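You operate a simulated robot arm through the tools that you are given. There is no shell and no other tool. Be economical: measure what you need, move in short steps, check, and stop when the job is done.

Carry out the task below with a simulated two-armed robot. There is one attempt and no reset: what you move stays moved.

Task
Hold the plum tin, pull its lid off and ladle it to the line.
Fine: hold with one hand while the other pulls; lid on the tray; stock from the wide pot; ladle back; the stock is hot, so keep fingers out of the pot; spill none. Set down upright: steel ladle.
Where things are to end (x, y in the base frame): round silver lid with a blue post within 50 mm of [640, 310].

Only the result counts: the job must be done as asked and must still hold three seconds after the hand-in. Knocking over, shifting, dropping, spilling or breaking anything else fails it. Lids that push on must go on centred and level and be pressed home; caps that screw on are set level and turned clockwise until they are tight.

Robot
Two 7-joint arms with two-finger parallel grippers on one trunk, on a base that drives. Base frame: it is fixed to the floor where the robot stands at the start and does not move with it; the origin is under the middle of the robot, x ahead of it, y to its left, z up; the surface under the hand at the start is at about z = 804. Lengths are in mm, angles in rad, forces in N, time in s.
The left shoulder is at the start at [70, 163, 1145], the right one opposite. With the tool pointing down near the work surface each hand reaches from about 380 to 880 mm from the robot's upright axis, wherever it stands, measured 20 degrees to its own side. Places, roughly: floor of the end steel tray [600, 300, 800]; pot [500, -100, 800]; rim of the tin marked plum [500, 200, 900]; round silver lid with a blue post (13x13x7 cm) [500, 200, 900]; tin [500, 200, 800]. Payload 3.43 kg a hand.
The TCP of each hand is the grasp point between the finger pads, 34 mm short of the fingertips. In the tool frame z runs along the fingers and y along their closing line. Largest opening 128 mm; finger width 24, thickness 12; the body of the gripper, 48 by 130 mm, starts 96 mm behind the TCP.
Orientation is told as [roll, pitch, yaw] about the base's x, y, z axes, in that order, counted from this pose: with the fingers straight down and closing along the base's y, the tool's x points along the base's -x, its y along +y and its z along -z.

Tools
- The arms move only by the tool play_rows. It takes "left_plan", "right_plan" or both (then of equal length, played together; a hand with none holds still); each is a list of rows, each an object of numbers (a shift or turn left out is 0, a gripper value left out holds the last): "rx", "ry", "rz": the turn, a rotation vector about the tool's x, y, z in degrees; "dx", "dy", "dz": the shift along the tool's x, y, z in mm; "gripper": the finger opening in mm, from 0 to 128. In form: [{"rx": .., "ry": .., "rz": .., "dx": .., "dy": .., "dz": .., "gripper": ..}, ...]. A call has 1 to 20 rows; each row is the pose to reach, as a shift and turn from the pose commanded when the call began, along the tool's axes at that moment. A row lasts 0.2 s, in which the tool goes at most 50 mm and 0.15 rad; a call with a longer step from one row to the next is refused whole, and so is a gripper value outside its range. Where a pose cannot be reached the arm comes as near as it can. A force on the tool above 90 N (or 10 N above the force at the start of the call, whichever is more), or a blocked arm, ends the call early, and 0.2 s more pass. Each finger travels about 153 mm/s and halts on what it meets, pressing with about 34 N; the grip force reading is that of the motor and also rises with nothing between the fingers. The clock runs only during rows and for 0.2 s after the last one: add rows that repeat a pose to give the fingers time. The reply holds the time, the measured pose of the TCP, the force on the tool along the base axes, the opening and the grip force, in the units named above and with some noise, with the torque about the TCP (base axes, N m) and any sound that the robot's microphone picked up.
- Cameras (640 x 400 px; columns grow to the right, rows downward): "scene" is now at [129.4, 32.5, 1365.4]; the picture's right is [0.39, -0.92, 0.00], its down [-0.59, -0.25, -0.77] and it looks along [0.70, 0.30, -0.64] (base axes); focal length 228 px, centre (320, 200). "left" rides on the left gripper at [76, 11, -160] in its tool frame; the picture's right is [-0.15, 0.99, 0.00], its down [-0.88, -0.13, -0.46] and it looks along [-0.45, -0.07, 0.89] (tool axes); focal length 234 px, centre (320, 200). "right" rides on the right gripper at [76, -11, -160] in its tool frame; the picture's right is [0.15, 0.99, 0.00], its down [-0.88, 0.13, -0.46] and it looks along [-0.45, 0.07, 0.89] (tool axes); focal length 234 px, centre (320, 200).
- camera(camera): a new picture of that camera. It takes no simulated time.
- raise_lower(by): slides the trunk up (or, below 0, down) by that many mm; the arms and the scene camera ride with it, the base frame stays. It gives what a move gives, with no picture.
- steer(legs): drives the robot by 1 to 6 legs, each [ahead, left, turn to the left] in mm, mm and rad, along the robot's own axes; the way and the turn of a leg run together, so that a leg with both is an arc; at most 1500 mm and 3.142 rad a leg. The arms and the cameras ride along, it lands a little off, and it stops where it bumps. It gives what a move gives.
- pan_tilt(pan, tilt): turns the head with the scene camera to pan (to the left, within 1.501 rad either way) and tilt (down, from -0.506 to 1.204), counted from straight ahead of the robot. It gives what a move gives.
- measure_at(camera, pixels): there is no depth. For up to 12 entries [column, row, z] of the newest picture of that camera ("zoom" is the newest enlarged one), the place [x, y] in the base frame at which the ray of that pixel passes the height z, good to about 3 mm. It takes no simulated time.
- zoom(camera, box): a new picture of the part [left, top, right, bottom] of that camera's present view, enlarged. It takes no simulated time.
- close_job(): hands the job in; it is judged then, once.

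Keep the steps short. Do not move on a guess: measure, check each grasp and each placing, and mend mistakes. In all there are 80 turns and 78 pictures (those below and enlarged ones count). Leave the grippers open and the arms clear of the work at the hand-in unless told otherwise, and finish with a single line.

The tools are called after "Request:" as a command line: name --argument value ..., lists and objects as JSON in quotes. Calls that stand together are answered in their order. play_rows: Moves the arms, as the interface text tells. Its arguments: {"type":"object","properties":{"left_plan":{"type":"array"},"right_plan":{"type":"array"}},"required":[]} The other tools are called the same way: raise_lower (by) slides the trunk up or down; steer (legs) drives the base; pan_tilt (pan, tilt) turns the head that bears the scene camera; camera (camera) takes a picture; measure_at (camera, pixels) gives the place at which the rays of pixels pass given heights; zoom (camera, box) takes an enlarged picture of a part of a camera's view; close_job () hands the job in.

At the start:

```text
time: 0.0
left_tcp_pos: [458.0, 521.6, 1195.7]
left_ee_rot: [0.001, 0.0, 0.002]
left_ft_force: [-0.3, -0.1, 0.1]
left_wrist_torque: [0.02, -0.02, -0.01]
left_grip_width: 128.0
left_finger_force: 0.0
right_tcp_pos: [715.9, 86.4, 1166.0]
right_ee_rot: [0.0, -0.001, 0.001]
right_ft_force: [0.0, 0.2, -0.3]
right_wrist_torque: [0.01, 0.01, -0.01]
right_grip_width: 128.1
right_finger_force: 0.0
trunk travel left (down, up): [-625.0, 315.0]
robot x, y, heading: [-2.4, -1.3, 0.001]
head pan, tilt: [0.405, 0.698]
```

scene: 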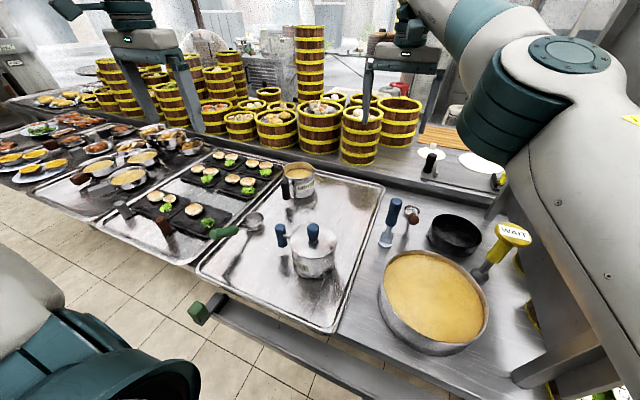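
right: 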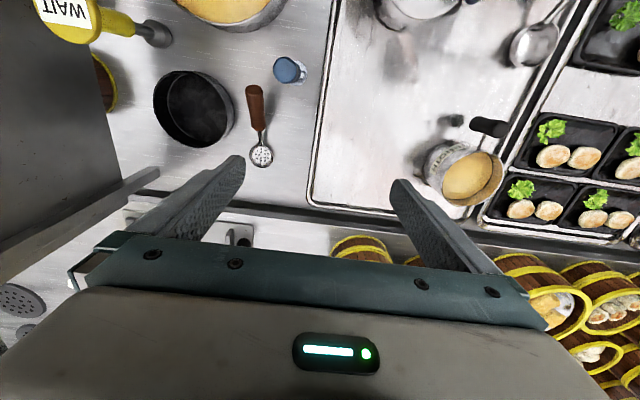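
left: 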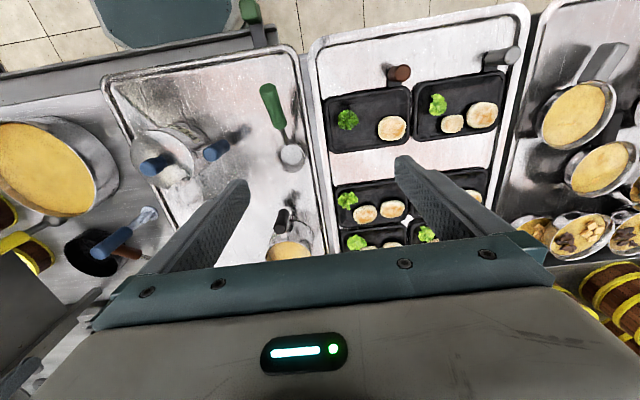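

I see the lidded tin near (313,250), a wide pot at (433,300), and blue- and green-handled utensils. I'll zoom in to identify them.

Request:
zoom --camera "scene" --box '[200, 150, 360, 300]'

Request:
zoom --camera "scene" --box '[360, 180, 540, 360]'

Request:
zoom --camera "left" --box '[0, 60, 330, 290]'

Request:
zoom --camera "right" --box '[130, 0, 330, 180]'

```text
2.67 times, centred on (280, 225) of scene
```

zoom: 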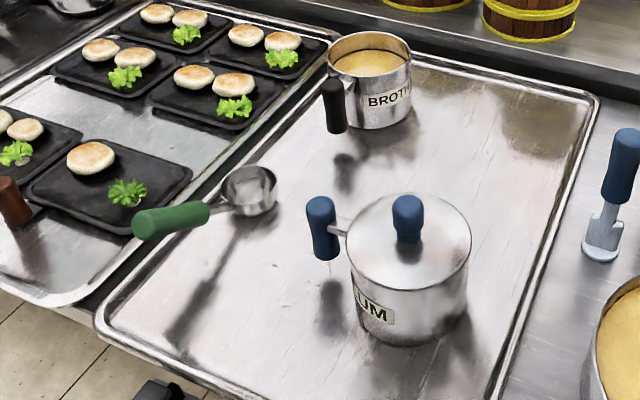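

```text
2.22 times, centred on (450, 270) of scene
```

zoom: 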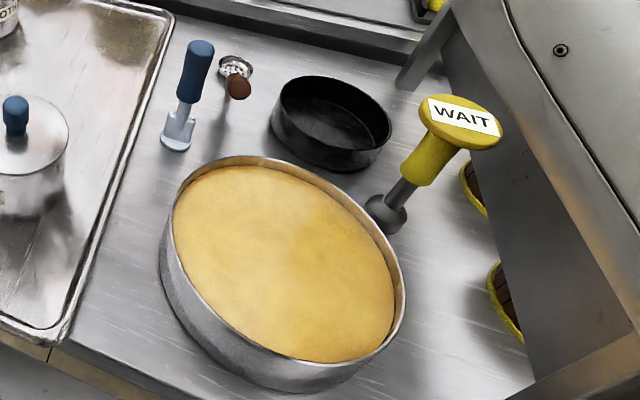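

```text
1.74 times, centred on (165, 175) of left
```

zoom: 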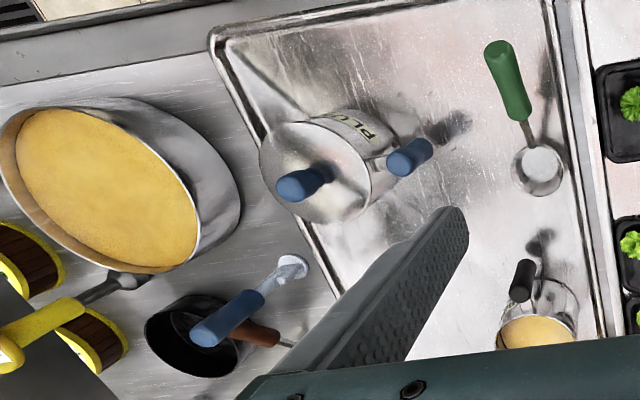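

```text
2.22 times, centred on (230, 90) of right
```

zoom: 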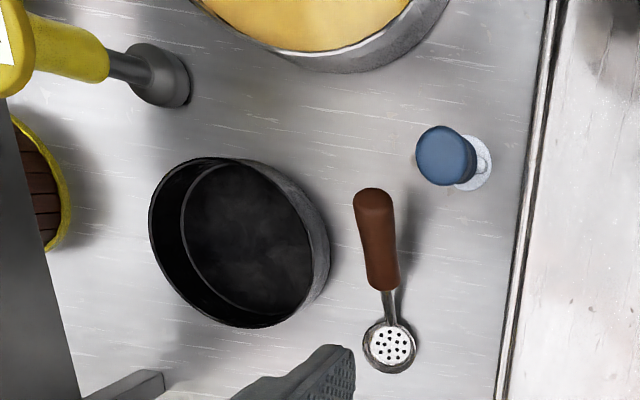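

I'll zoom tightly on the three utensils and the tin to compare them.

Request:
zoom --camera "scene" --box '[205, 205, 275, 250]'

Request:
zoom --camera "scene" --box '[370, 190, 430, 250]'

Request:
zoom --camera "left" --box '[250, 75, 320, 180]'

Request:
zoom --camera "scene" --box '[270, 215, 345, 285]'

```text
8.89 times, centred on (240, 228) of scene
```

zoom: 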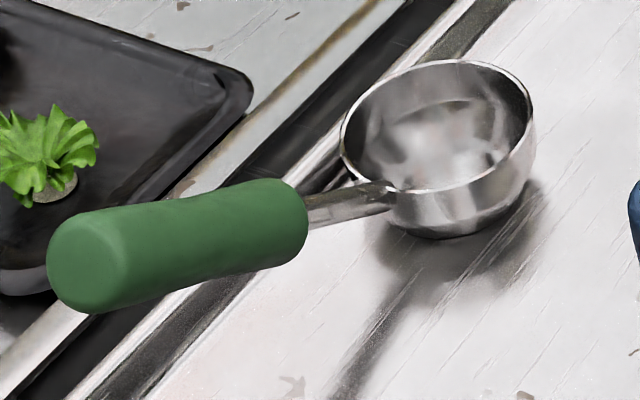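

```text
6.67 times, centred on (400, 220) of scene
```

zoom: 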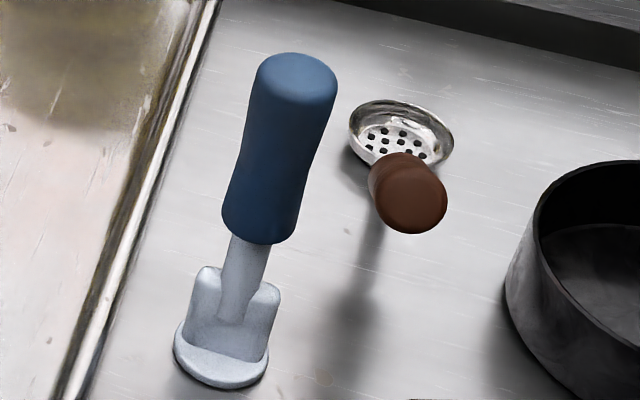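

```text
3.81 times, centred on (285, 128) of left
```

zoom: 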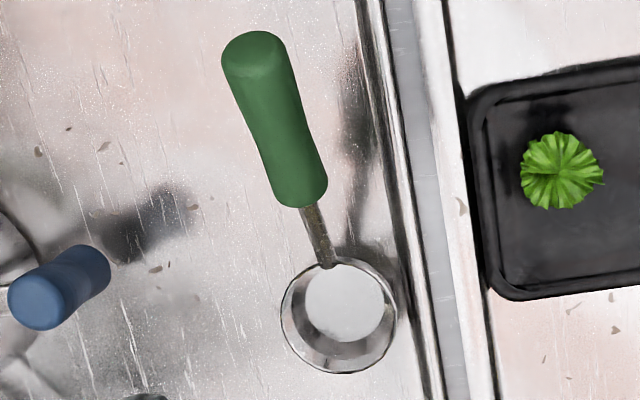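

```text
5.71 times, centred on (308, 250) of scene
```

zoom: 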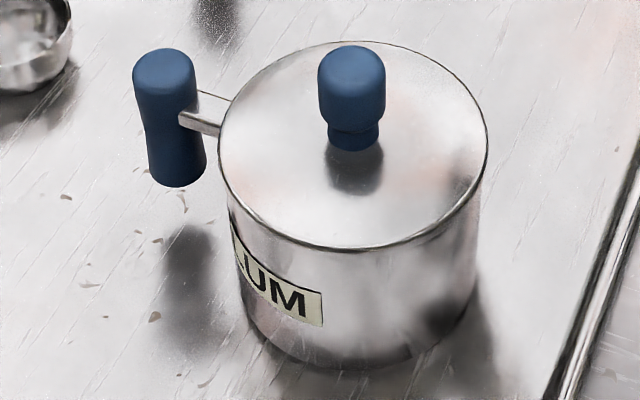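

The green-handled one is the only steel bowl ladle (the brown one is perforated, the blue one is a masher/scraper). I'll triangulate the ladle, tin, lid and pot from the scene and left views.

Request:
measure_at --camera "scene" --pixels '[[253.2, 219.6, 830], [253.2, 219.6, 860], [254, 230.5, 804], [213.6, 234.7, 860], [213.6, 234.7, 950], [236, 229.7, 860], [236, 229.7, 920], [313, 230, 960], [313, 230, 980], [282, 231, 900], [282, 231, 950], [312, 247, 900]]'

Request:
measure_at --camera "left" --pixels '[[290.2, 158.2, 830], [290.2, 158.2, 860], [267.4, 90, 860], [267.4, 90, 950], [282.9, 126.7, 860], [282.9, 126.7, 920], [151, 167, 960], [151, 167, 980], [213, 150, 900], [213, 150, 950]]'

Request:
measure_at --camera "scene" --pixels '[[433, 350, 900], [380, 292, 900], [488, 310, 900], [440, 252, 900], [411, 211, 840], [388, 210, 850], [390, 240, 804], [197, 270, 810], [333, 330, 810], [383, 188, 810], [262, 165, 810]]'

```text
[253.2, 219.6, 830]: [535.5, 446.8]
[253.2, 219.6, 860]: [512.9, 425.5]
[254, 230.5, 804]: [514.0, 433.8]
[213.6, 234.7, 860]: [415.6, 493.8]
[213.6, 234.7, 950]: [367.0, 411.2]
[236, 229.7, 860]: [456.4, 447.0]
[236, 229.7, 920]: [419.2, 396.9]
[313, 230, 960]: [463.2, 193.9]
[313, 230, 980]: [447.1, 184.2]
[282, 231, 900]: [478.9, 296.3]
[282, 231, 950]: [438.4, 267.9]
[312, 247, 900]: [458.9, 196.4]
```

```text
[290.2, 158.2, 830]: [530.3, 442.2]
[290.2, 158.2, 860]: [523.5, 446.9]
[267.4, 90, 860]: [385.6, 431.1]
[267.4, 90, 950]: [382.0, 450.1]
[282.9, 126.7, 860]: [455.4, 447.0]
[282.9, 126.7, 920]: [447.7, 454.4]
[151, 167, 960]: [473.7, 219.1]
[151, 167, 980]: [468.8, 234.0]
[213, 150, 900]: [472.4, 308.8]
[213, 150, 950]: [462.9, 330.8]
```

```text
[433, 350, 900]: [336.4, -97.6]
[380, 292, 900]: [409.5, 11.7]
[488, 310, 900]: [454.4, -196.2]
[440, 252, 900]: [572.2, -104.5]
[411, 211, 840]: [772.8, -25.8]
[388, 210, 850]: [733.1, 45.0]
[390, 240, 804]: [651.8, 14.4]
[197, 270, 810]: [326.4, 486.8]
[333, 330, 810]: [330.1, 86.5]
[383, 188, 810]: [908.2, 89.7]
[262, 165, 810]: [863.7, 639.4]
```

Findings: the ladle bowl is at about (533,444), and its handle rises toward −x to about (383,441,920). The post top is at about (479,204,939) and the tin handle at about (480,303). Plan: the left hand holds the tin's side handle with the fingers closing along x, and the right pulls the post. First I turn both hands at a safe height.

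Request:
play_rows --left_plan '[{"rz": 8.18, "dx": -1.5, "dy": -7.4, "dz": 9}, {"rz": 16.36, "dx": -3, "dy": -14.8, "dz": 18}, {"rz": 24.5, "dx": -4.6, "dy": -22, "dz": 27}, {"rz": 32.7, "dx": -6, "dy": -30, "dz": 36}, {"rz": 40.9, "dx": -8, "dy": -37, "dz": 45}, {"rz": 49, "dx": -9, "dy": -44, "dz": 54}, {"rz": 57.2, "dx": -11, "dy": -52, "dz": 63}, {"rz": 65.4, "dx": -12, "dy": -59, "dz": 72}, {"rz": 73.6, "dx": -14, "dy": -67, "dz": 81}, {"rz": 81.8, "dx": -15, "dy": -74, "dz": 90}, {"rz": 90, "dx": -17, "dy": -82, "dz": 100}, {"rz": 90, "dx": -17, "dy": -82, "dz": 100}]' --right_plan '[{"rz": -8.18, "dx": 10, "dy": -8}, {"rz": -16.36, "dx": 21, "dy": -16}, {"rz": -24.5, "dx": 31, "dy": -24}, {"rz": -32.7, "dx": 42, "dy": -31}, {"rz": -40.9, "dx": 52, "dy": -39}, {"rz": -49, "dx": 63, "dy": -47}, {"rz": -57.2, "dx": 73, "dy": -55}, {"rz": -65.4, "dx": 84, "dy": -62}, {"rz": -73.6, "dx": 95, "dy": -70}, {"rz": -81.8, "dx": 106, "dy": -78}, {"rz": -90, "dx": 116, "dy": -86}, {"rz": -90, "dx": 116, "dy": -86}]'

```text
time: 2.8
left_tcp_pos: [459.2, 495.9, 1090.8]
left_ee_rot: [0.007, -0.014, -1.496]
left_ft_force: [-0.7, 0.5, 0.5]
left_wrist_torque: [-0.02, -0.05, 0.01]
left_grip_width: 127.7
left_finger_force: 0.1
right_tcp_pos: [493.1, 76.8, 1146.3]
right_ee_rot: [-0.012, 0.017, 1.653]
right_ft_force: [-0.2, -0.6, -0.9]
right_wrist_torque: [0.01, 0.01, 0.03]
right_grip_width: 128.4
right_finger_force: 0.1
right hand out of reach, approached as far as the arm can: row 8, 9, 10, 11, 12
trunk travel left (down, up): [-625.0, 315.0]
robot x, y, heading: [22.5, 6.6, 0.075]
head pan, tilt: [0.405, 0.698]
stopped in row 12 (left hand): the arm was blocked; the commanded pose is now the measured one
```

The left arm was blocked and the base shifted slightly (heading 0.075). I'll look before going on.

Request:
camera --camera "scene"

Request:
camera --camera "left"

Request:
camera --camera "right"

```text
66 pictures are left
```

scene: 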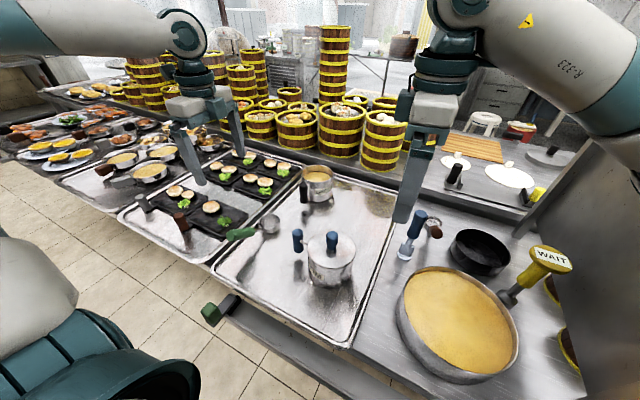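

```text
65 pictures are left
```

left: 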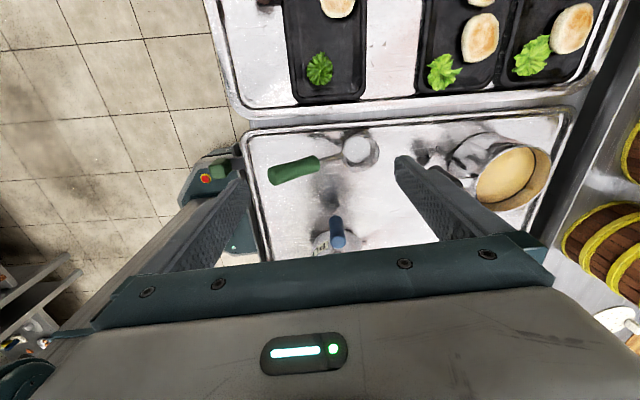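

```text
64 pictures are left
```

right: 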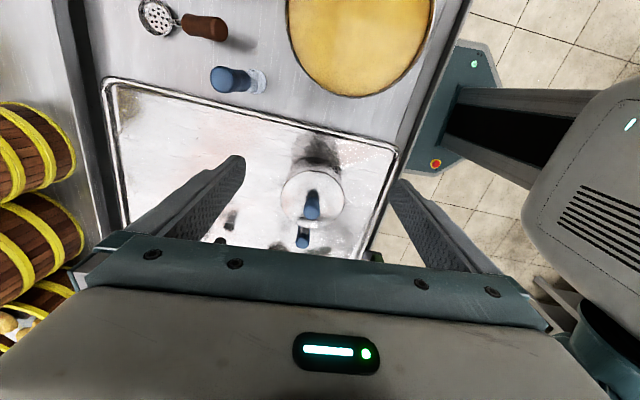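

I'll pan the head left and right to find what the elbows may have met.

Request:
pan_tilt --pan 1.4 --tilt 0.3

Request:
camera --camera "scene"

Request:
pan_tilt --pan -1.2 --tilt 0.4

Request:
camera --camera "scene"

```text
time: 4.1
left_tcp_pos: [461.7, 495.9, 1090.0]
left_ee_rot: [0.008, -0.018, -1.502]
left_ft_force: [0.9, -0.1, -0.9]
left_wrist_torque: [0.01, 0.01, 0.03]
left_grip_width: 128.1
left_finger_force: 0.1
right_tcp_pos: [493.0, 76.0, 1145.7]
right_ee_rot: [-0.008, 0.019, 1.648]
right_ft_force: [-0.3, 0.3, -0.3]
right_wrist_torque: [0.0, 0.03, -0.01]
right_grip_width: 128.1
right_finger_force: 0.0
trunk travel left (down, up): [-625.0, 315.0]
robot x, y, heading: [26.9, 2.0, 0.069]
head pan, tilt: [1.4, 0.3]
```

```text
63 pictures are left
```

scene: 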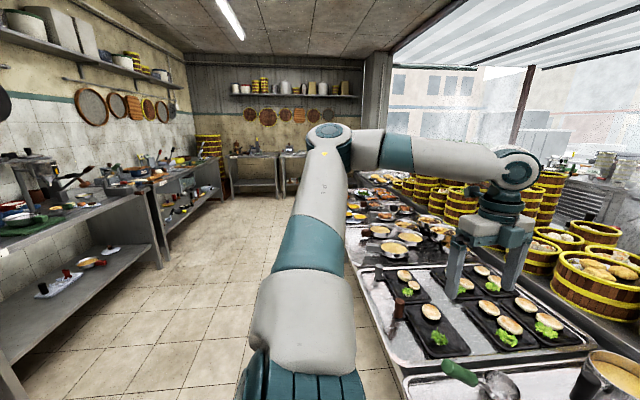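

```text
time: 6.4
left_tcp_pos: [461.4, 494.3, 1089.1]
left_ee_rot: [0.005, -0.018, -1.501]
left_ft_force: [0.5, 0.5, -0.4]
left_wrist_torque: [0.0, 0.02, 0.03]
left_grip_width: 127.8
left_finger_force: 0.0
right_tcp_pos: [493.2, 76.6, 1146.3]
right_ee_rot: [-0.008, 0.02, 1.649]
right_ft_force: [-0.5, 0.5, -0.5]
right_wrist_torque: [-0.01, 0.03, -0.01]
right_grip_width: 127.6
right_finger_force: 0.0
trunk travel left (down, up): [-625.0, 315.0]
robot x, y, heading: [28.1, 3.5, 0.07]
head pan, tilt: [-1.201, 0.4]
```

```text
62 pictures are left
```

scene: 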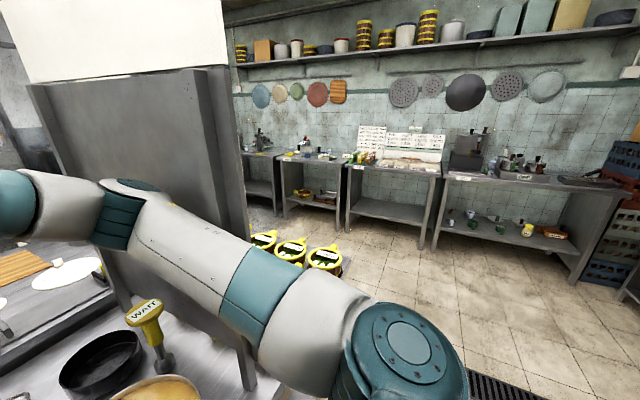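

The right elbow is against the grey panel on the right. I'll drive the base about 150 mm left, which squares it up and gives that elbow room. The floor there is clear.

Request:
steer --legs '[[-38, 150, -0.07]]'

Request:
pan_tilt --pan 0.2 --tilt 0.8

Request:
camera --camera "scene"

Request:
camera --camera "left"

Request:
camera --camera "right"

```text
time: 7.8
left_tcp_pos: [457.5, 592.7, 1096.0]
left_ee_rot: [0.0, 0.0, -1.571]
left_ft_force: [-0.6, 0.4, -0.6]
left_wrist_torque: [0.0, 0.0, -0.01]
left_grip_width: 128.2
left_finger_force: 0.1
right_tcp_pos: [460.3, 171.3, 1142.6]
right_ee_rot: [-0.001, -0.001, 1.574]
right_ft_force: [0.4, -0.6, 0.0]
right_wrist_torque: [-0.03, 0.0, -0.01]
right_grip_width: 127.9
right_finger_force: 0.0
trunk travel left (down, up): [-625.0, 315.0]
robot x, y, heading: [-19.6, 150.4, -0.004]
head pan, tilt: [-1.201, 0.4]
```

```text
time: 9.3
left_tcp_pos: [457.4, 593.6, 1095.1]
left_ee_rot: [0.001, 0.0, -1.571]
left_ft_force: [0.0, 0.1, 0.2]
left_wrist_torque: [0.0, 0.0, 0.0]
left_grip_width: 128.0
left_finger_force: 0.0
right_tcp_pos: [462.5, 169.6, 1144.2]
right_ee_rot: [-0.001, 0.001, 1.575]
right_ft_force: [-0.2, -0.3, 0.2]
right_wrist_torque: [-0.01, 0.0, -0.01]
right_grip_width: 127.9
right_finger_force: 0.0
trunk travel left (down, up): [-625.0, 315.0]
robot x, y, heading: [-19.8, 152.6, -0.005]
head pan, tilt: [0.201, 0.799]
```

```text
61 pictures are left
```

scene: 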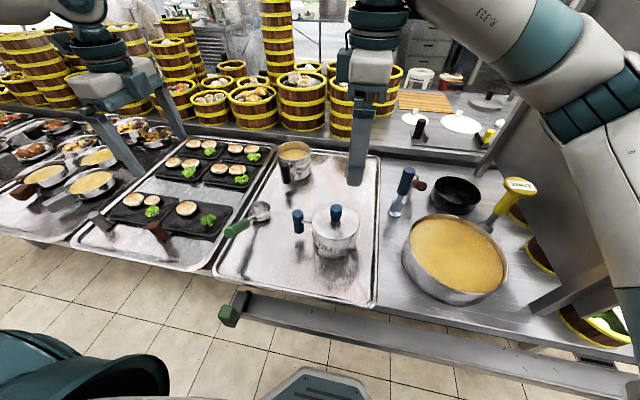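

```text
60 pictures are left
```

left: 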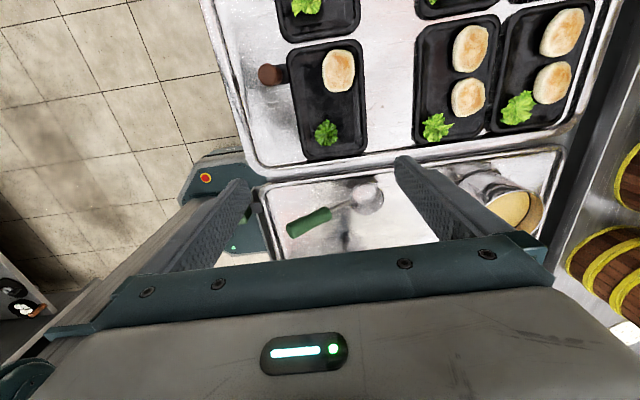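

```text
59 pictures are left
```

right: 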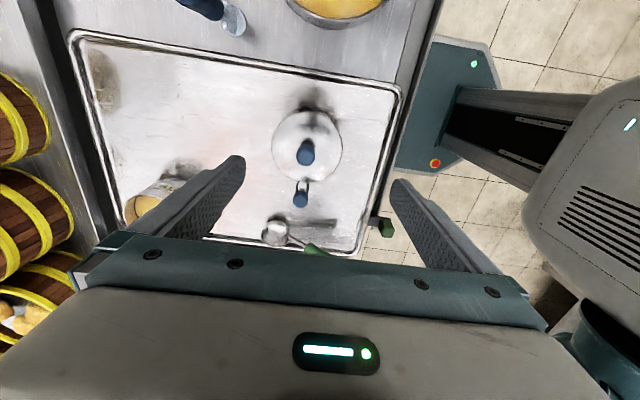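

The base is square again and both hands have room. I'll zoom on the tin from both views to pin down the post and the handle.

Request:
zoom --camera "right" --box '[250, 80, 370, 255]'

Request:
zoom --camera "scene" --box '[280, 195, 370, 270]'

```text
2.29 times, centred on (310, 168) of right
```

zoom: 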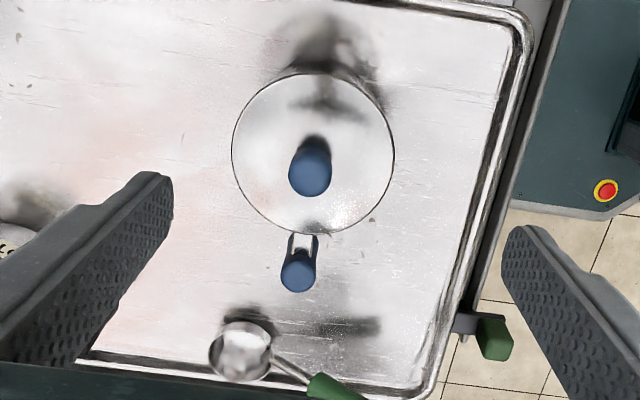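

```text
5.33 times, centred on (325, 232) of scene
```

zoom: 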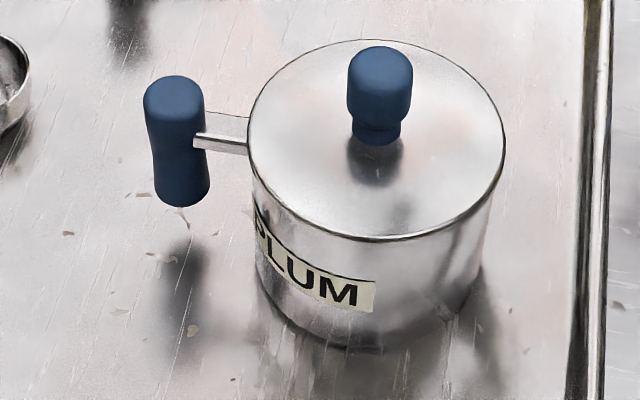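

Request:
measure_at --camera "right" --pixels '[[306.1, 155.8, 930], [306.1, 155.8, 950], [300.4, 200.8, 880], [300.4, 200.8, 900], [307, 147.9, 870], [307, 147.9, 890], [271.6, 148, 880], [342.3, 148, 880], [307, 112.5, 880], [307, 183.3, 880]]'

Request:
measure_at --camera "scene" --pixels '[[336.6, 207.6, 930], [336.6, 207.6, 950], [297.6, 212.3, 880], [297.6, 212.3, 900], [335.5, 220.6, 870], [335.5, 220.6, 890], [299.1, 230.1, 820], [299.1, 230.1, 840], [334.4, 259.2, 804]]'

```text
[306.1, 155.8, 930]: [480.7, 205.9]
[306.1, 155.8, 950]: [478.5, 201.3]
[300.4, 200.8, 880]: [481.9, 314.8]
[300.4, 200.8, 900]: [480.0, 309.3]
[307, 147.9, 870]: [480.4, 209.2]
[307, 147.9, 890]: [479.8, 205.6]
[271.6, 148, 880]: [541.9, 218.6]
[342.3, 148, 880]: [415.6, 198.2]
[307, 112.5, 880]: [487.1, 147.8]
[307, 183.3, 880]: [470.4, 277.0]
```

```text
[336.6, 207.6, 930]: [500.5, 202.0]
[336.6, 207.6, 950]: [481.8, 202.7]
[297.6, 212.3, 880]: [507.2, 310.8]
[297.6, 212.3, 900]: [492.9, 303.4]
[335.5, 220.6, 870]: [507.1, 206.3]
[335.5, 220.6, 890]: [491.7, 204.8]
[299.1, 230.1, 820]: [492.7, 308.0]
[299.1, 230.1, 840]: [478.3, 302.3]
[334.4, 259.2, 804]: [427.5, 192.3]
```

Triangulated: post top at (479,202,954), lid plane at z≈905, and tin handle vertical at (478,303), z 840–921. Next the left hand tilts 40° and goes to a pre-grasp 110 mm back from the handle, partly closed.

Request:
play_rows --left_plan '[{"ry": -8, "dx": -37, "dy": 4, "dz": 22, "gripper": 80}, {"ry": -16, "dx": -73, "dy": 8, "dz": 43}, {"ry": -24, "dx": -110, "dy": 11, "dz": 65}, {"ry": -32, "dx": -146, "dy": 15, "dz": 86}, {"ry": -40, "dx": -182, "dy": 18, "dz": 108}, {"ry": -40, "dx": -218, "dy": 20.6, "dz": 129}, {"ry": -40, "dx": -218, "dy": 20.6, "dz": 129}]'

Request:
camera --camera "left"

Request:
camera --camera "scene"

```text
time: 10.9
left_tcp_pos: [477.1, 374.5, 966.8]
left_ee_rot: [0.002, -0.7, -1.571]
left_ft_force: [-1.0, 0.8, 0.2]
left_wrist_torque: [0.04, -0.01, 0.01]
left_grip_width: 79.8
left_finger_force: 0.1
right_tcp_pos: [461.4, 170.4, 1142.8]
right_ee_rot: [-0.004, 0.002, 1.574]
right_ft_force: [-0.2, 0.2, 0.6]
right_wrist_torque: [-0.02, -0.03, 0.05]
right_grip_width: 128.0
right_finger_force: 0.0
trunk travel left (down, up): [-625.0, 315.0]
robot x, y, heading: [-18.8, 152.7, -0.002]
head pan, tilt: [0.201, 0.799]
```

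```text
56 pictures are left
```

left: 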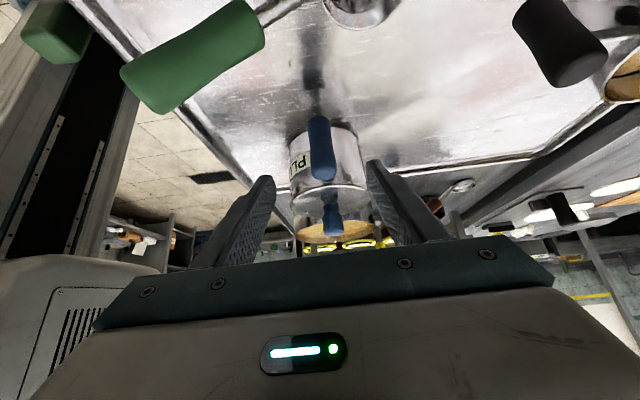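

```text
55 pictures are left
```

scene: 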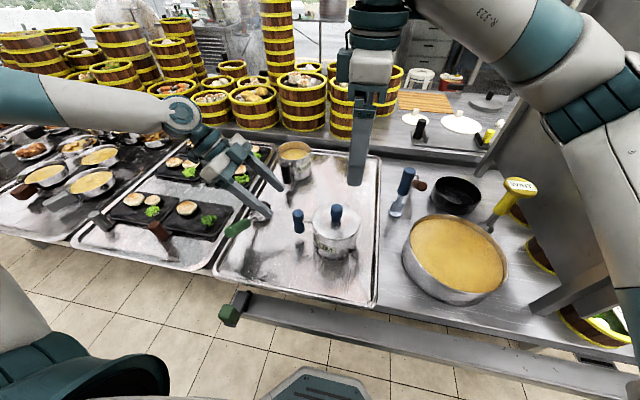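

The handle at (320,150) sits centred between the fingers. I'll check its x once more.

Request:
measure_at --camera "left" --pixels '[[318, 121, 840], [321, 170, 915], [322, 178, 921], [331, 228, 954]]'

```text
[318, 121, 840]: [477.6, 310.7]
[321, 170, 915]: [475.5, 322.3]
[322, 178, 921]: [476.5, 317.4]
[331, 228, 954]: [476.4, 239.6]
```

The centre line is x≈477, which matches. I'll advance 110 mm along the tool and close on the handle.

Request:
play_rows --left_plan '[{"dz": 30}, {"dz": 60}, {"dz": 90}, {"dz": 110}, {"dz": 110}, {"dz": 110, "gripper": 50}, {"dz": 110, "gripper": 40}, {"dz": 110, "gripper": 30}, {"dz": 110, "gripper": 20}, {"dz": 110, "gripper": 15}, {"dz": 110, "gripper": 15}]'

Request:
camera --camera "scene"

```text
time: 13.3
left_tcp_pos: [478.8, 304.6, 881.0]
left_ee_rot: [-0.001, -0.7, -1.571]
left_ft_force: [-0.4, -0.8, -0.2]
left_wrist_torque: [0.18, -0.17, 0.08]
left_grip_width: 28.4
left_finger_force: 33.6
right_tcp_pos: [462.7, 170.0, 1144.0]
right_ee_rot: [-0.003, 0.0, 1.574]
right_ft_force: [0.0, 0.7, -0.6]
right_wrist_torque: [0.01, -0.02, 0.0]
right_grip_width: 127.8
right_finger_force: 0.1
trunk travel left (down, up): [-625.0, 315.0]
robot x, y, heading: [-21.6, 153.9, -0.0]
head pan, tilt: [0.201, 0.799]
```

```text
54 pictures are left
```

scene: 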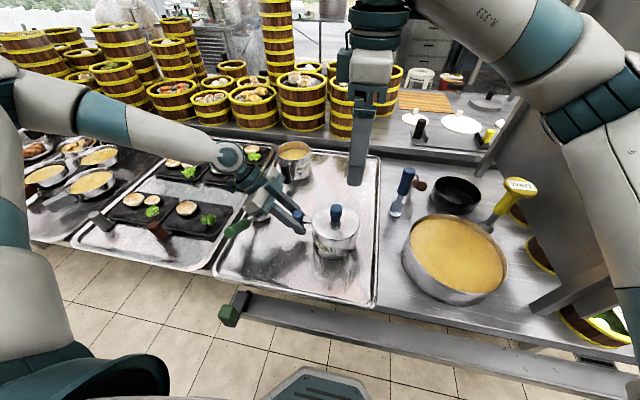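

The handle is held (28 mm, 34 N). The right hand now goes above the post to z≈1010.

Request:
play_rows --right_plan '[{"dx": -16, "dy": -8, "dz": 20, "gripper": 90}, {"dx": -33, "dy": -16.5, "dz": 60, "gripper": 70}, {"dx": -33, "dy": -16.5, "dz": 100}, {"dx": -33, "dy": -16.5, "dz": 132}, {"dx": -33, "dy": -16.5, "dz": 132}]'

Request:
camera --camera "right"

```text
time: 14.5
left_tcp_pos: [480.2, 304.4, 881.3]
left_ee_rot: [0.0, -0.697, -1.571]
left_ft_force: [-0.1, -0.2, -0.6]
left_wrist_torque: [0.27, -0.17, 0.08]
left_grip_width: 28.2
left_finger_force: 34.2
right_tcp_pos: [475.7, 198.7, 1055.9]
right_ee_rot: [0.0, -0.002, 1.566]
right_ft_force: [0.1, -0.2, 0.1]
right_wrist_torque: [-0.01, 0.01, -0.01]
right_grip_width: 69.8
right_finger_force: 0.0
right hand out of reach, approached as far as the arm can: row 2, 3, 4, 5
trunk travel left (down, up): [-625.0, 315.0]
robot x, y, heading: [-19.6, 152.7, -0.0]
head pan, tilt: [0.201, 0.799]
```

```text
53 pictures are left
```

right: 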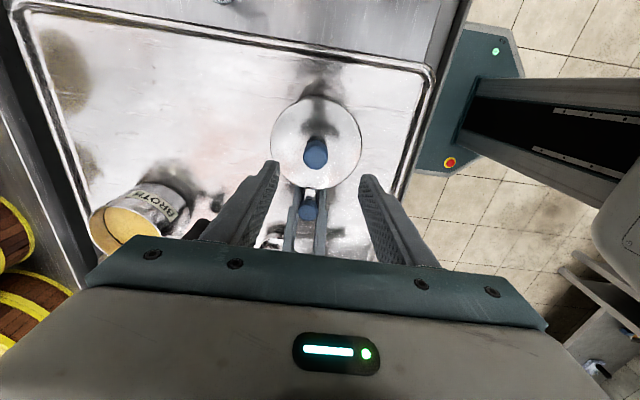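

With yaw 90° the right arm reaches a joint limit. The post is round, so I'll turn the right hand back to about 30° yaw while slightly raised.

Request:
play_rows --right_plan '[{"rz": 8.5, "dz": -10}, {"rz": 17, "dz": -10}, {"rz": 25.5, "dz": -10}, {"rz": 34, "dz": -10}, {"rz": 42.5, "dz": -10}, {"rz": 51, "dz": -10}, {"rz": 59.5, "dz": -10}, {"rz": 59.5, "dz": -10}]'

```text
time: 16.3
left_tcp_pos: [477.6, 303.3, 881.7]
left_ee_rot: [0.001, -0.698, -1.57]
left_ft_force: [-0.7, 0.1, 1.5]
left_wrist_torque: [0.08, 0.3, -0.08]
left_grip_width: 28.6
left_finger_force: 34.3
right_tcp_pos: [476.0, 197.9, 1066.1]
right_ee_rot: [0.0, -0.001, 0.534]
right_ft_force: [0.2, 0.6, 0.7]
right_wrist_torque: [0.03, 0.01, 0.02]
right_grip_width: 70.0
right_finger_force: 0.0
trunk travel left (down, up): [-625.0, 315.0]
robot x, y, heading: [-16.2, 151.4, -0.0]
head pan, tilt: [0.201, 0.799]
```

Request:
play_rows --right_plan '[{"dx": -4.5, "dy": 2.7, "dz": 25}, {"dx": -4.5, "dy": 2.7, "dz": 50}, {"dx": -4.5, "dy": 2.7, "dz": 50}]'

Request:
camera --camera "right"

```text
time: 17.1
left_tcp_pos: [478.0, 303.8, 881.1]
left_ee_rot: [0.0, -0.698, -1.571]
left_ft_force: [-0.9, 0.1, 0.3]
left_wrist_torque: [0.05, 0.36, -0.14]
left_grip_width: 28.3
left_finger_force: 34.3
right_tcp_pos: [478.3, 202.4, 1016.1]
right_ee_rot: [0.0, -0.001, 0.536]
right_ft_force: [-0.3, 0.1, -0.4]
right_wrist_torque: [0.01, -0.01, -0.03]
right_grip_width: 70.2
right_finger_force: 0.0
trunk travel left (down, up): [-625.0, 315.0]
robot x, y, heading: [-20.2, 153.6, 0.0]
head pan, tilt: [0.201, 0.799]
```

```text
52 pictures are left
```

right: 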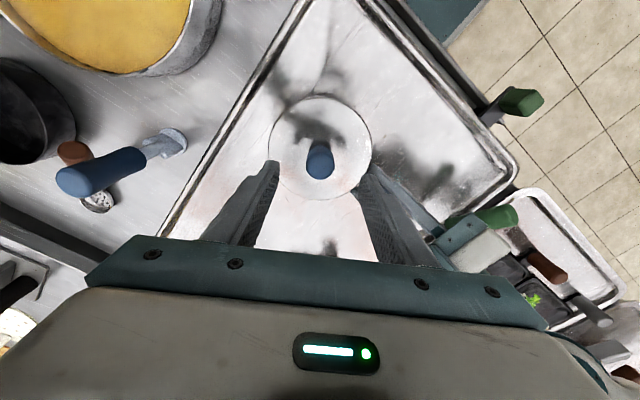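

The post is centred between the fingers at (320,160). I'll confirm that, then lower.

Request:
measure_at --camera "right" --pixels '[[320, 166, 954], [320, 148, 905]]'

Request:
play_rows --right_plan '[{"dz": 25}, {"dz": 45}, {"dz": 60}, {"dz": 69}, {"dz": 69}]'

Request:
zoom --camera "scene" --box '[270, 170, 390, 270]'

```text
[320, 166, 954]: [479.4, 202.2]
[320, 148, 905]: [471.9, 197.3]
```

```text
time: 18.3
left_tcp_pos: [477.6, 303.5, 882.0]
left_ee_rot: [0.0, -0.699, -1.57]
left_ft_force: [-1.0, -0.4, -0.7]
left_wrist_torque: [0.23, -0.16, 0.07]
left_grip_width: 28.2
left_finger_force: 34.4
right_tcp_pos: [478.1, 203.9, 948.6]
right_ee_rot: [-0.001, -0.001, 0.534]
right_ft_force: [0.5, 0.5, 0.2]
right_wrist_torque: [-0.03, 0.02, -0.01]
right_grip_width: 70.0
right_finger_force: 0.0
trunk travel left (down, up): [-625.0, 315.0]
robot x, y, heading: [-16.6, 151.8, -0.0]
head pan, tilt: [0.201, 0.799]
```

```text
4.00 times, centred on (330, 220) of scene
```

zoom: 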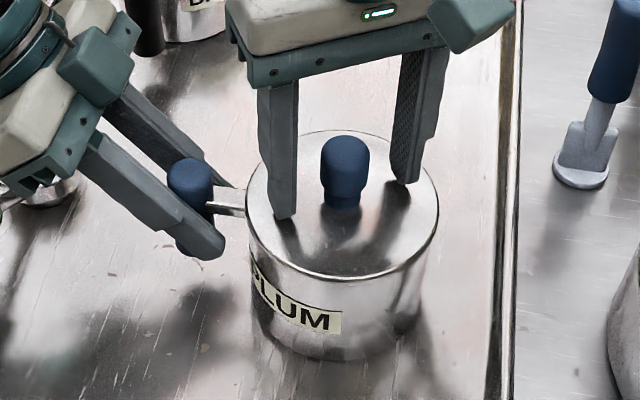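

The fingers straddle the post just above the lid. I'll close and check the grip.

Request:
play_rows --right_plan '[{"dz": 2, "gripper": 50}, {"dz": 2, "gripper": 40}, {"dz": 2, "gripper": 30}, {"dz": 2, "gripper": 20}, {"dz": 2, "gripper": 10}, {"dz": 2, "gripper": 10}]'

Request:
play_rows --right_plan '[{"dz": -2}, {"dz": -4}, {"dz": -7}, {"dz": -11}, {"dz": -15}, {"dz": -20}, {"dz": -25}, {"dz": -30}]'

Request:
zoom --camera "scene" --box '[270, 170, 390, 270]'

```text
time: 19.7
left_tcp_pos: [477.5, 303.9, 881.7]
left_ee_rot: [-0.001, -0.698, -1.571]
left_ft_force: [0.5, -0.7, 0.7]
left_wrist_torque: [-0.11, 0.51, 0.03]
left_grip_width: 28.3
left_finger_force: 34.3
right_tcp_pos: [477.8, 202.4, 945.5]
right_ee_rot: [0.0, -0.004, 0.534]
right_ft_force: [-1.6, 1.9, 0.1]
right_wrist_torque: [0.24, 0.19, -0.01]
right_grip_width: 27.2
right_finger_force: 33.9
trunk travel left (down, up): [-625.0, 315.0]
robot x, y, heading: [-21.3, 152.1, 0.003]
head pan, tilt: [0.201, 0.799]
```

```text
time: 21.5
left_tcp_pos: [476.9, 304.0, 881.2]
left_ee_rot: [0.002, -0.698, -1.569]
left_ft_force: [0.2, -0.1, 2.9]
left_wrist_torque: [-0.01, 0.36, 0.02]
left_grip_width: 28.2
left_finger_force: 34.0
right_tcp_pos: [477.8, 203.2, 975.1]
right_ee_rot: [-0.002, -0.002, 0.535]
right_ft_force: [0.4, 0.1, -0.6]
right_wrist_torque: [0.02, 0.01, 0.0]
right_grip_width: 27.2
right_finger_force: 33.5
trunk travel left (down, up): [-625.0, 315.0]
robot x, y, heading: [-16.5, 150.2, 0.001]
head pan, tilt: [0.201, 0.799]
heard: snap
```

```text
4.00 times, centred on (330, 220) of scene
```

zoom: 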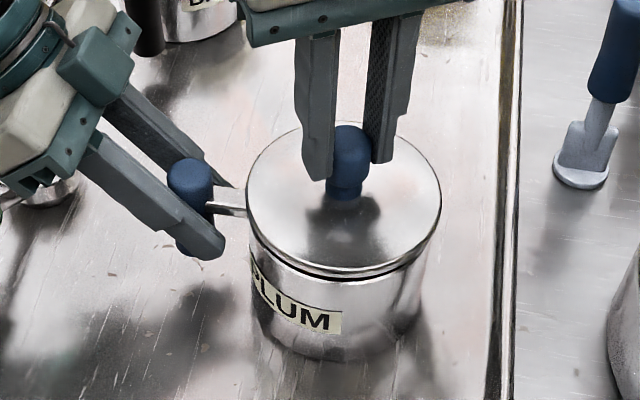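

A "snap": the lid came free. I'll lift it another 80 mm and locate the broth tin against the lid's place at (640,310).

Request:
play_rows --right_plan '[{"dz": -25}, {"dz": -50}, {"dz": -80}, {"dz": -80}]'

Request:
camera --camera "scene"

Request:
measure_at --camera "scene" --pixels '[[296, 178, 804], [277, 150, 890], [312, 150, 890], [294, 142, 890], [294, 160, 890], [285, 180, 850]]'

```text
time: 22.5
left_tcp_pos: [478.3, 303.7, 881.8]
left_ee_rot: [0.0, -0.699, -1.571]
left_ft_force: [-0.4, 2.0, 2.7]
left_wrist_torque: [-0.1, 0.41, -0.12]
left_grip_width: 28.2
left_finger_force: 33.9
right_tcp_pos: [478.1, 201.5, 1055.5]
right_ee_rot: [-0.001, -0.002, 0.535]
right_ft_force: [0.5, 0.8, -0.8]
right_wrist_torque: [-0.02, -0.02, -0.02]
right_grip_width: 27.2
right_finger_force: 34.0
trunk travel left (down, up): [-625.0, 315.0]
robot x, y, heading: [-15.5, 152.2, 0.001]
head pan, tilt: [0.201, 0.799]
```

```text
49 pictures are left
```

scene: 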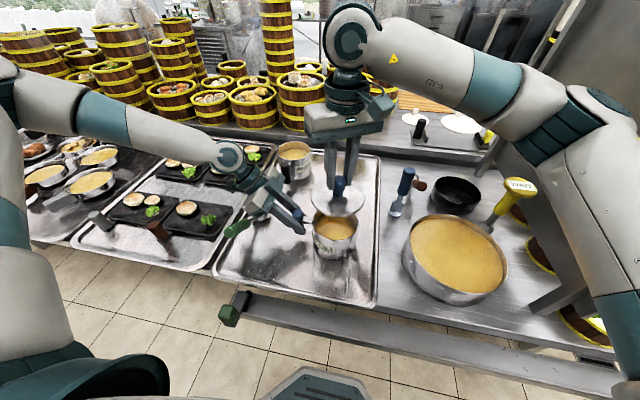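

```text
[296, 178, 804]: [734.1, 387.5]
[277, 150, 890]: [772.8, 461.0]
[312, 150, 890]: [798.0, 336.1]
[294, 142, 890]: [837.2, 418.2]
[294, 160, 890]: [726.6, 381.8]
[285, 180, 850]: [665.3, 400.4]
```

The lid is free, and the plum tin already holds some stock. The broth tin's handle is at about (675,398), so I'll aim the lid at about (634,300), well inside 50 mm. I move x first, then y, at height.

Request:
play_rows --right_plan '[{"dx": -34, "dy": -20}, {"dx": -69, "dy": -41}, {"dx": -103, "dy": -61}, {"dx": -134, "dy": -79}, {"dx": -151, "dy": -50}, {"dx": -168, "dy": -22}, {"dx": -184, "dy": 5}, {"dx": -184, "dy": 5}]'

Request:
camera --camera "scene"

Request:
zoom --camera "scene" --box '[290, 195, 380, 270]'

```text
time: 24.3
left_tcp_pos: [477.9, 303.6, 881.9]
left_ee_rot: [0.001, -0.699, -1.571]
left_ft_force: [0.6, 0.6, -0.1]
left_wrist_torque: [0.04, 0.27, -0.04]
left_grip_width: 28.1
left_finger_force: 34.1
right_tcp_pos: [633.8, 300.2, 1056.2]
right_ee_rot: [-0.001, -0.001, 0.536]
right_ft_force: [-0.2, -1.1, -2.1]
right_wrist_torque: [0.01, -0.01, -0.01]
right_grip_width: 27.4
right_finger_force: 34.0
trunk travel left (down, up): [-625.0, 315.0]
robot x, y, heading: [-22.4, 155.0, 0.0]
head pan, tilt: [0.201, 0.799]
```

```text
48 pictures are left
```

scene: 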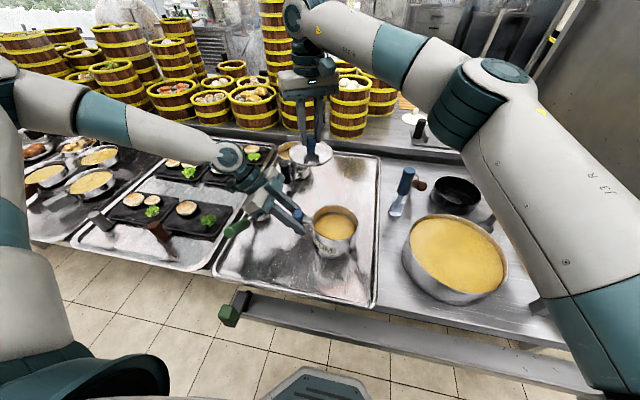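

```text
5.33 times, centred on (335, 232) of scene
```

zoom: 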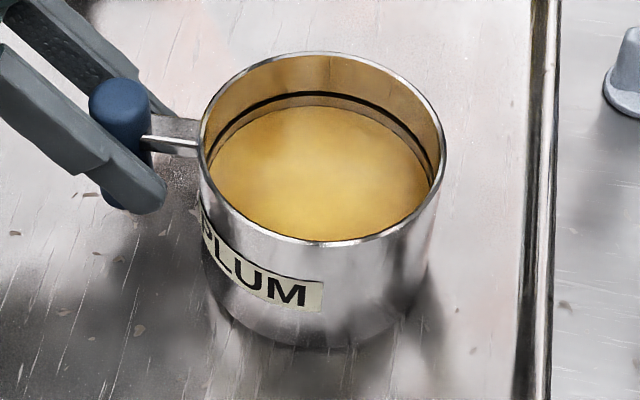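

The black line inside the tin sits just above the present level, so only a little stock is needed. Next I lower the lid to about 20 mm above the tray, then slowly to contact.

Request:
play_rows --right_plan '[{"dz": 40}, {"dz": 80}, {"dz": 120}, {"dz": 150}, {"dz": 168}, {"dz": 168}]'

Request:
zoom --camera "scene" --box '[250, 130, 370, 230]'

```text
time: 25.7
left_tcp_pos: [478.3, 304.1, 882.0]
left_ee_rot: [-0.001, -0.698, -1.573]
left_ft_force: [-0.8, 0.7, -0.4]
left_wrist_torque: [0.06, 0.31, -0.08]
left_grip_width: 28.2
left_finger_force: 33.8
right_tcp_pos: [634.1, 300.9, 887.4]
right_ee_rot: [-0.003, -0.002, 0.535]
right_ft_force: [-0.2, 0.0, -1.0]
right_wrist_torque: [0.0, -0.02, 0.03]
right_grip_width: 27.2
right_finger_force: 34.0
trunk travel left (down, up): [-625.0, 315.0]
robot x, y, heading: [-19.6, 154.0, 0.002]
head pan, tilt: [0.201, 0.799]
```

```text
4.00 times, centred on (310, 180) of scene
```

zoom: 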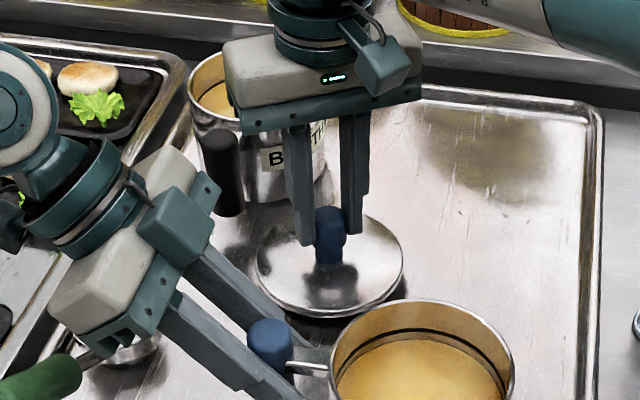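

Request:
play_rows --right_plan '[{"dz": 6}, {"dz": 11}, {"dz": 16}, {"dz": 18}, {"dz": 18}]'

```text
time: 26.9
left_tcp_pos: [475.7, 303.6, 883.4]
left_ee_rot: [0.004, -0.697, -1.573]
left_ft_force: [0.5, 0.2, 0.1]
left_wrist_torque: [0.47, -0.11, 0.04]
left_grip_width: 28.2
left_finger_force: 34.0
right_tcp_pos: [633.8, 300.5, 872.6]
right_ee_rot: [-0.002, -0.008, 0.536]
right_ft_force: [6.7, -1.2, 35.2]
right_wrist_torque: [0.39, -0.06, -0.03]
right_grip_width: 27.1
right_finger_force: 34.0
trunk travel left (down, up): [-625.0, 315.0]
robot x, y, heading: [-15.7, 153.2, -0.001]
head pan, tilt: [0.201, 0.799]
```

Contact at TCP 872.6 (35 N). I'll ease off 3.5 mm, open, and check before rising.

Request:
play_rows --right_plan '[{"dz": -3.5}, {"dz": -3.5, "gripper": 40}, {"dz": -3.5, "gripper": 60}, {"dz": -3.5, "gripper": 70}, {"dz": -3.5, "gripper": 70}]'

Request:
play_rows --right_plan '[{"dz": -30}, {"dz": -70}, {"dz": -115}, {"dz": -160}, {"dz": -205}, {"dz": -250}, {"dz": -250}]'

Request:
camera --camera "right"

```text
time: 28.1
left_tcp_pos: [477.6, 303.7, 882.0]
left_ee_rot: [0.001, -0.698, -1.573]
left_ft_force: [-0.6, -2.9, 8.7]
left_wrist_torque: [-0.97, 0.65, 0.09]
left_grip_width: 28.0
left_finger_force: 33.9
right_tcp_pos: [633.6, 301.2, 874.2]
right_ee_rot: [0.0, -0.001, 0.537]
right_ft_force: [-0.7, 0.0, -0.8]
right_wrist_torque: [-0.02, 0.01, -0.01]
right_grip_width: 70.1
right_finger_force: 0.0
trunk travel left (down, up): [-625.0, 315.0]
robot x, y, heading: [-17.6, 150.5, 0.003]
head pan, tilt: [0.201, 0.799]
```

```text
time: 29.7
left_tcp_pos: [476.8, 302.1, 881.2]
left_ee_rot: [0.002, -0.698, -1.574]
left_ft_force: [-0.5, -0.5, 12.0]
left_wrist_torque: [-0.43, 0.46, 0.0]
left_grip_width: 28.1
left_finger_force: 34.2
right_tcp_pos: [633.4, 301.7, 1123.0]
right_ee_rot: [0.001, -0.003, 0.537]
right_ft_force: [-0.2, -0.3, 0.4]
right_wrist_torque: [0.01, -0.01, 0.01]
right_grip_width: 69.9
right_finger_force: 0.0
trunk travel left (down, up): [-625.0, 315.0]
robot x, y, heading: [-15.4, 154.4, 0.005]
head pan, tilt: [0.201, 0.799]
```

```text
45 pictures are left
```

right: 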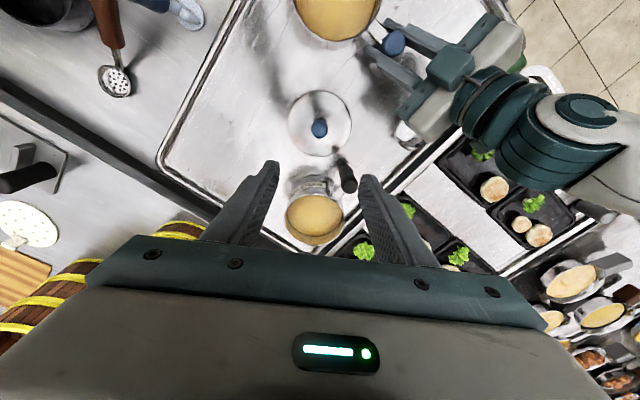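

The lid rests on the tray at about (634,301). Now I release the tin handle with the left hand and back straight out along the approach, and the right hand pulls back right.

Request:
play_rows --left_plan '[{"gripper": 28}, {"gripper": 45}, {"gripper": 65}, {"gripper": 80}, {"gripper": 80}]'

Request:
play_rows --left_plan '[{"dz": -25}, {"dz": -55}, {"dz": -90}, {"dz": -125}, {"dz": -165}, {"dz": -205}, {"dz": -245}, {"dz": -245}]'

Request:
camera --camera "scene"

```text
time: 30.9
left_tcp_pos: [478.8, 303.5, 880.9]
left_ee_rot: [0.0, -0.698, -1.571]
left_ft_force: [-0.3, 0.7, 0.8]
left_wrist_torque: [0.01, 0.02, 0.04]
left_grip_width: 80.1
left_finger_force: 0.0
right_tcp_pos: [634.5, 301.6, 1122.2]
right_ee_rot: [0.0, -0.001, 0.535]
right_ft_force: [0.3, -0.3, -0.2]
right_wrist_torque: [0.02, -0.02, -0.03]
right_grip_width: 70.0
right_finger_force: 0.0
trunk travel left (down, up): [-625.0, 315.0]
robot x, y, heading: [-16.3, 149.4, -0.0]
head pan, tilt: [0.201, 0.799]
```

```text
time: 32.7
left_tcp_pos: [476.9, 461.3, 1069.5]
left_ee_rot: [-0.001, -0.698, -1.57]
left_ft_force: [-0.7, 0.6, 0.6]
left_wrist_torque: [-0.02, 0.04, -0.02]
left_grip_width: 80.1
left_finger_force: 0.0
right_tcp_pos: [634.9, 300.4, 1122.5]
right_ee_rot: [-0.001, -0.003, 0.536]
right_ft_force: [-0.2, -0.4, -0.7]
right_wrist_torque: [0.04, 0.01, 0.02]
right_grip_width: 69.7
right_finger_force: 0.1
trunk travel left (down, up): [-625.0, 315.0]
robot x, y, heading: [-19.0, 155.2, -0.001]
head pan, tilt: [0.201, 0.799]
```

```text
44 pictures are left
```

scene: 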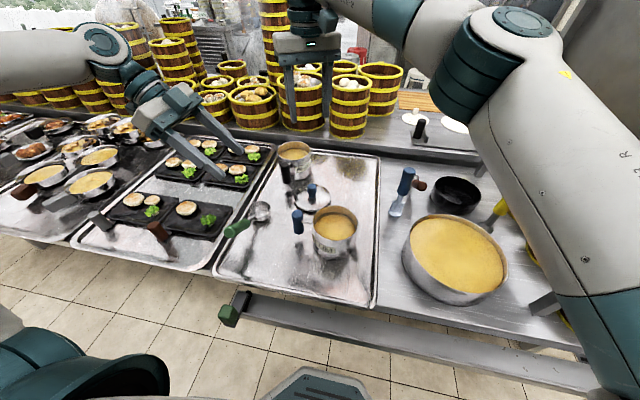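

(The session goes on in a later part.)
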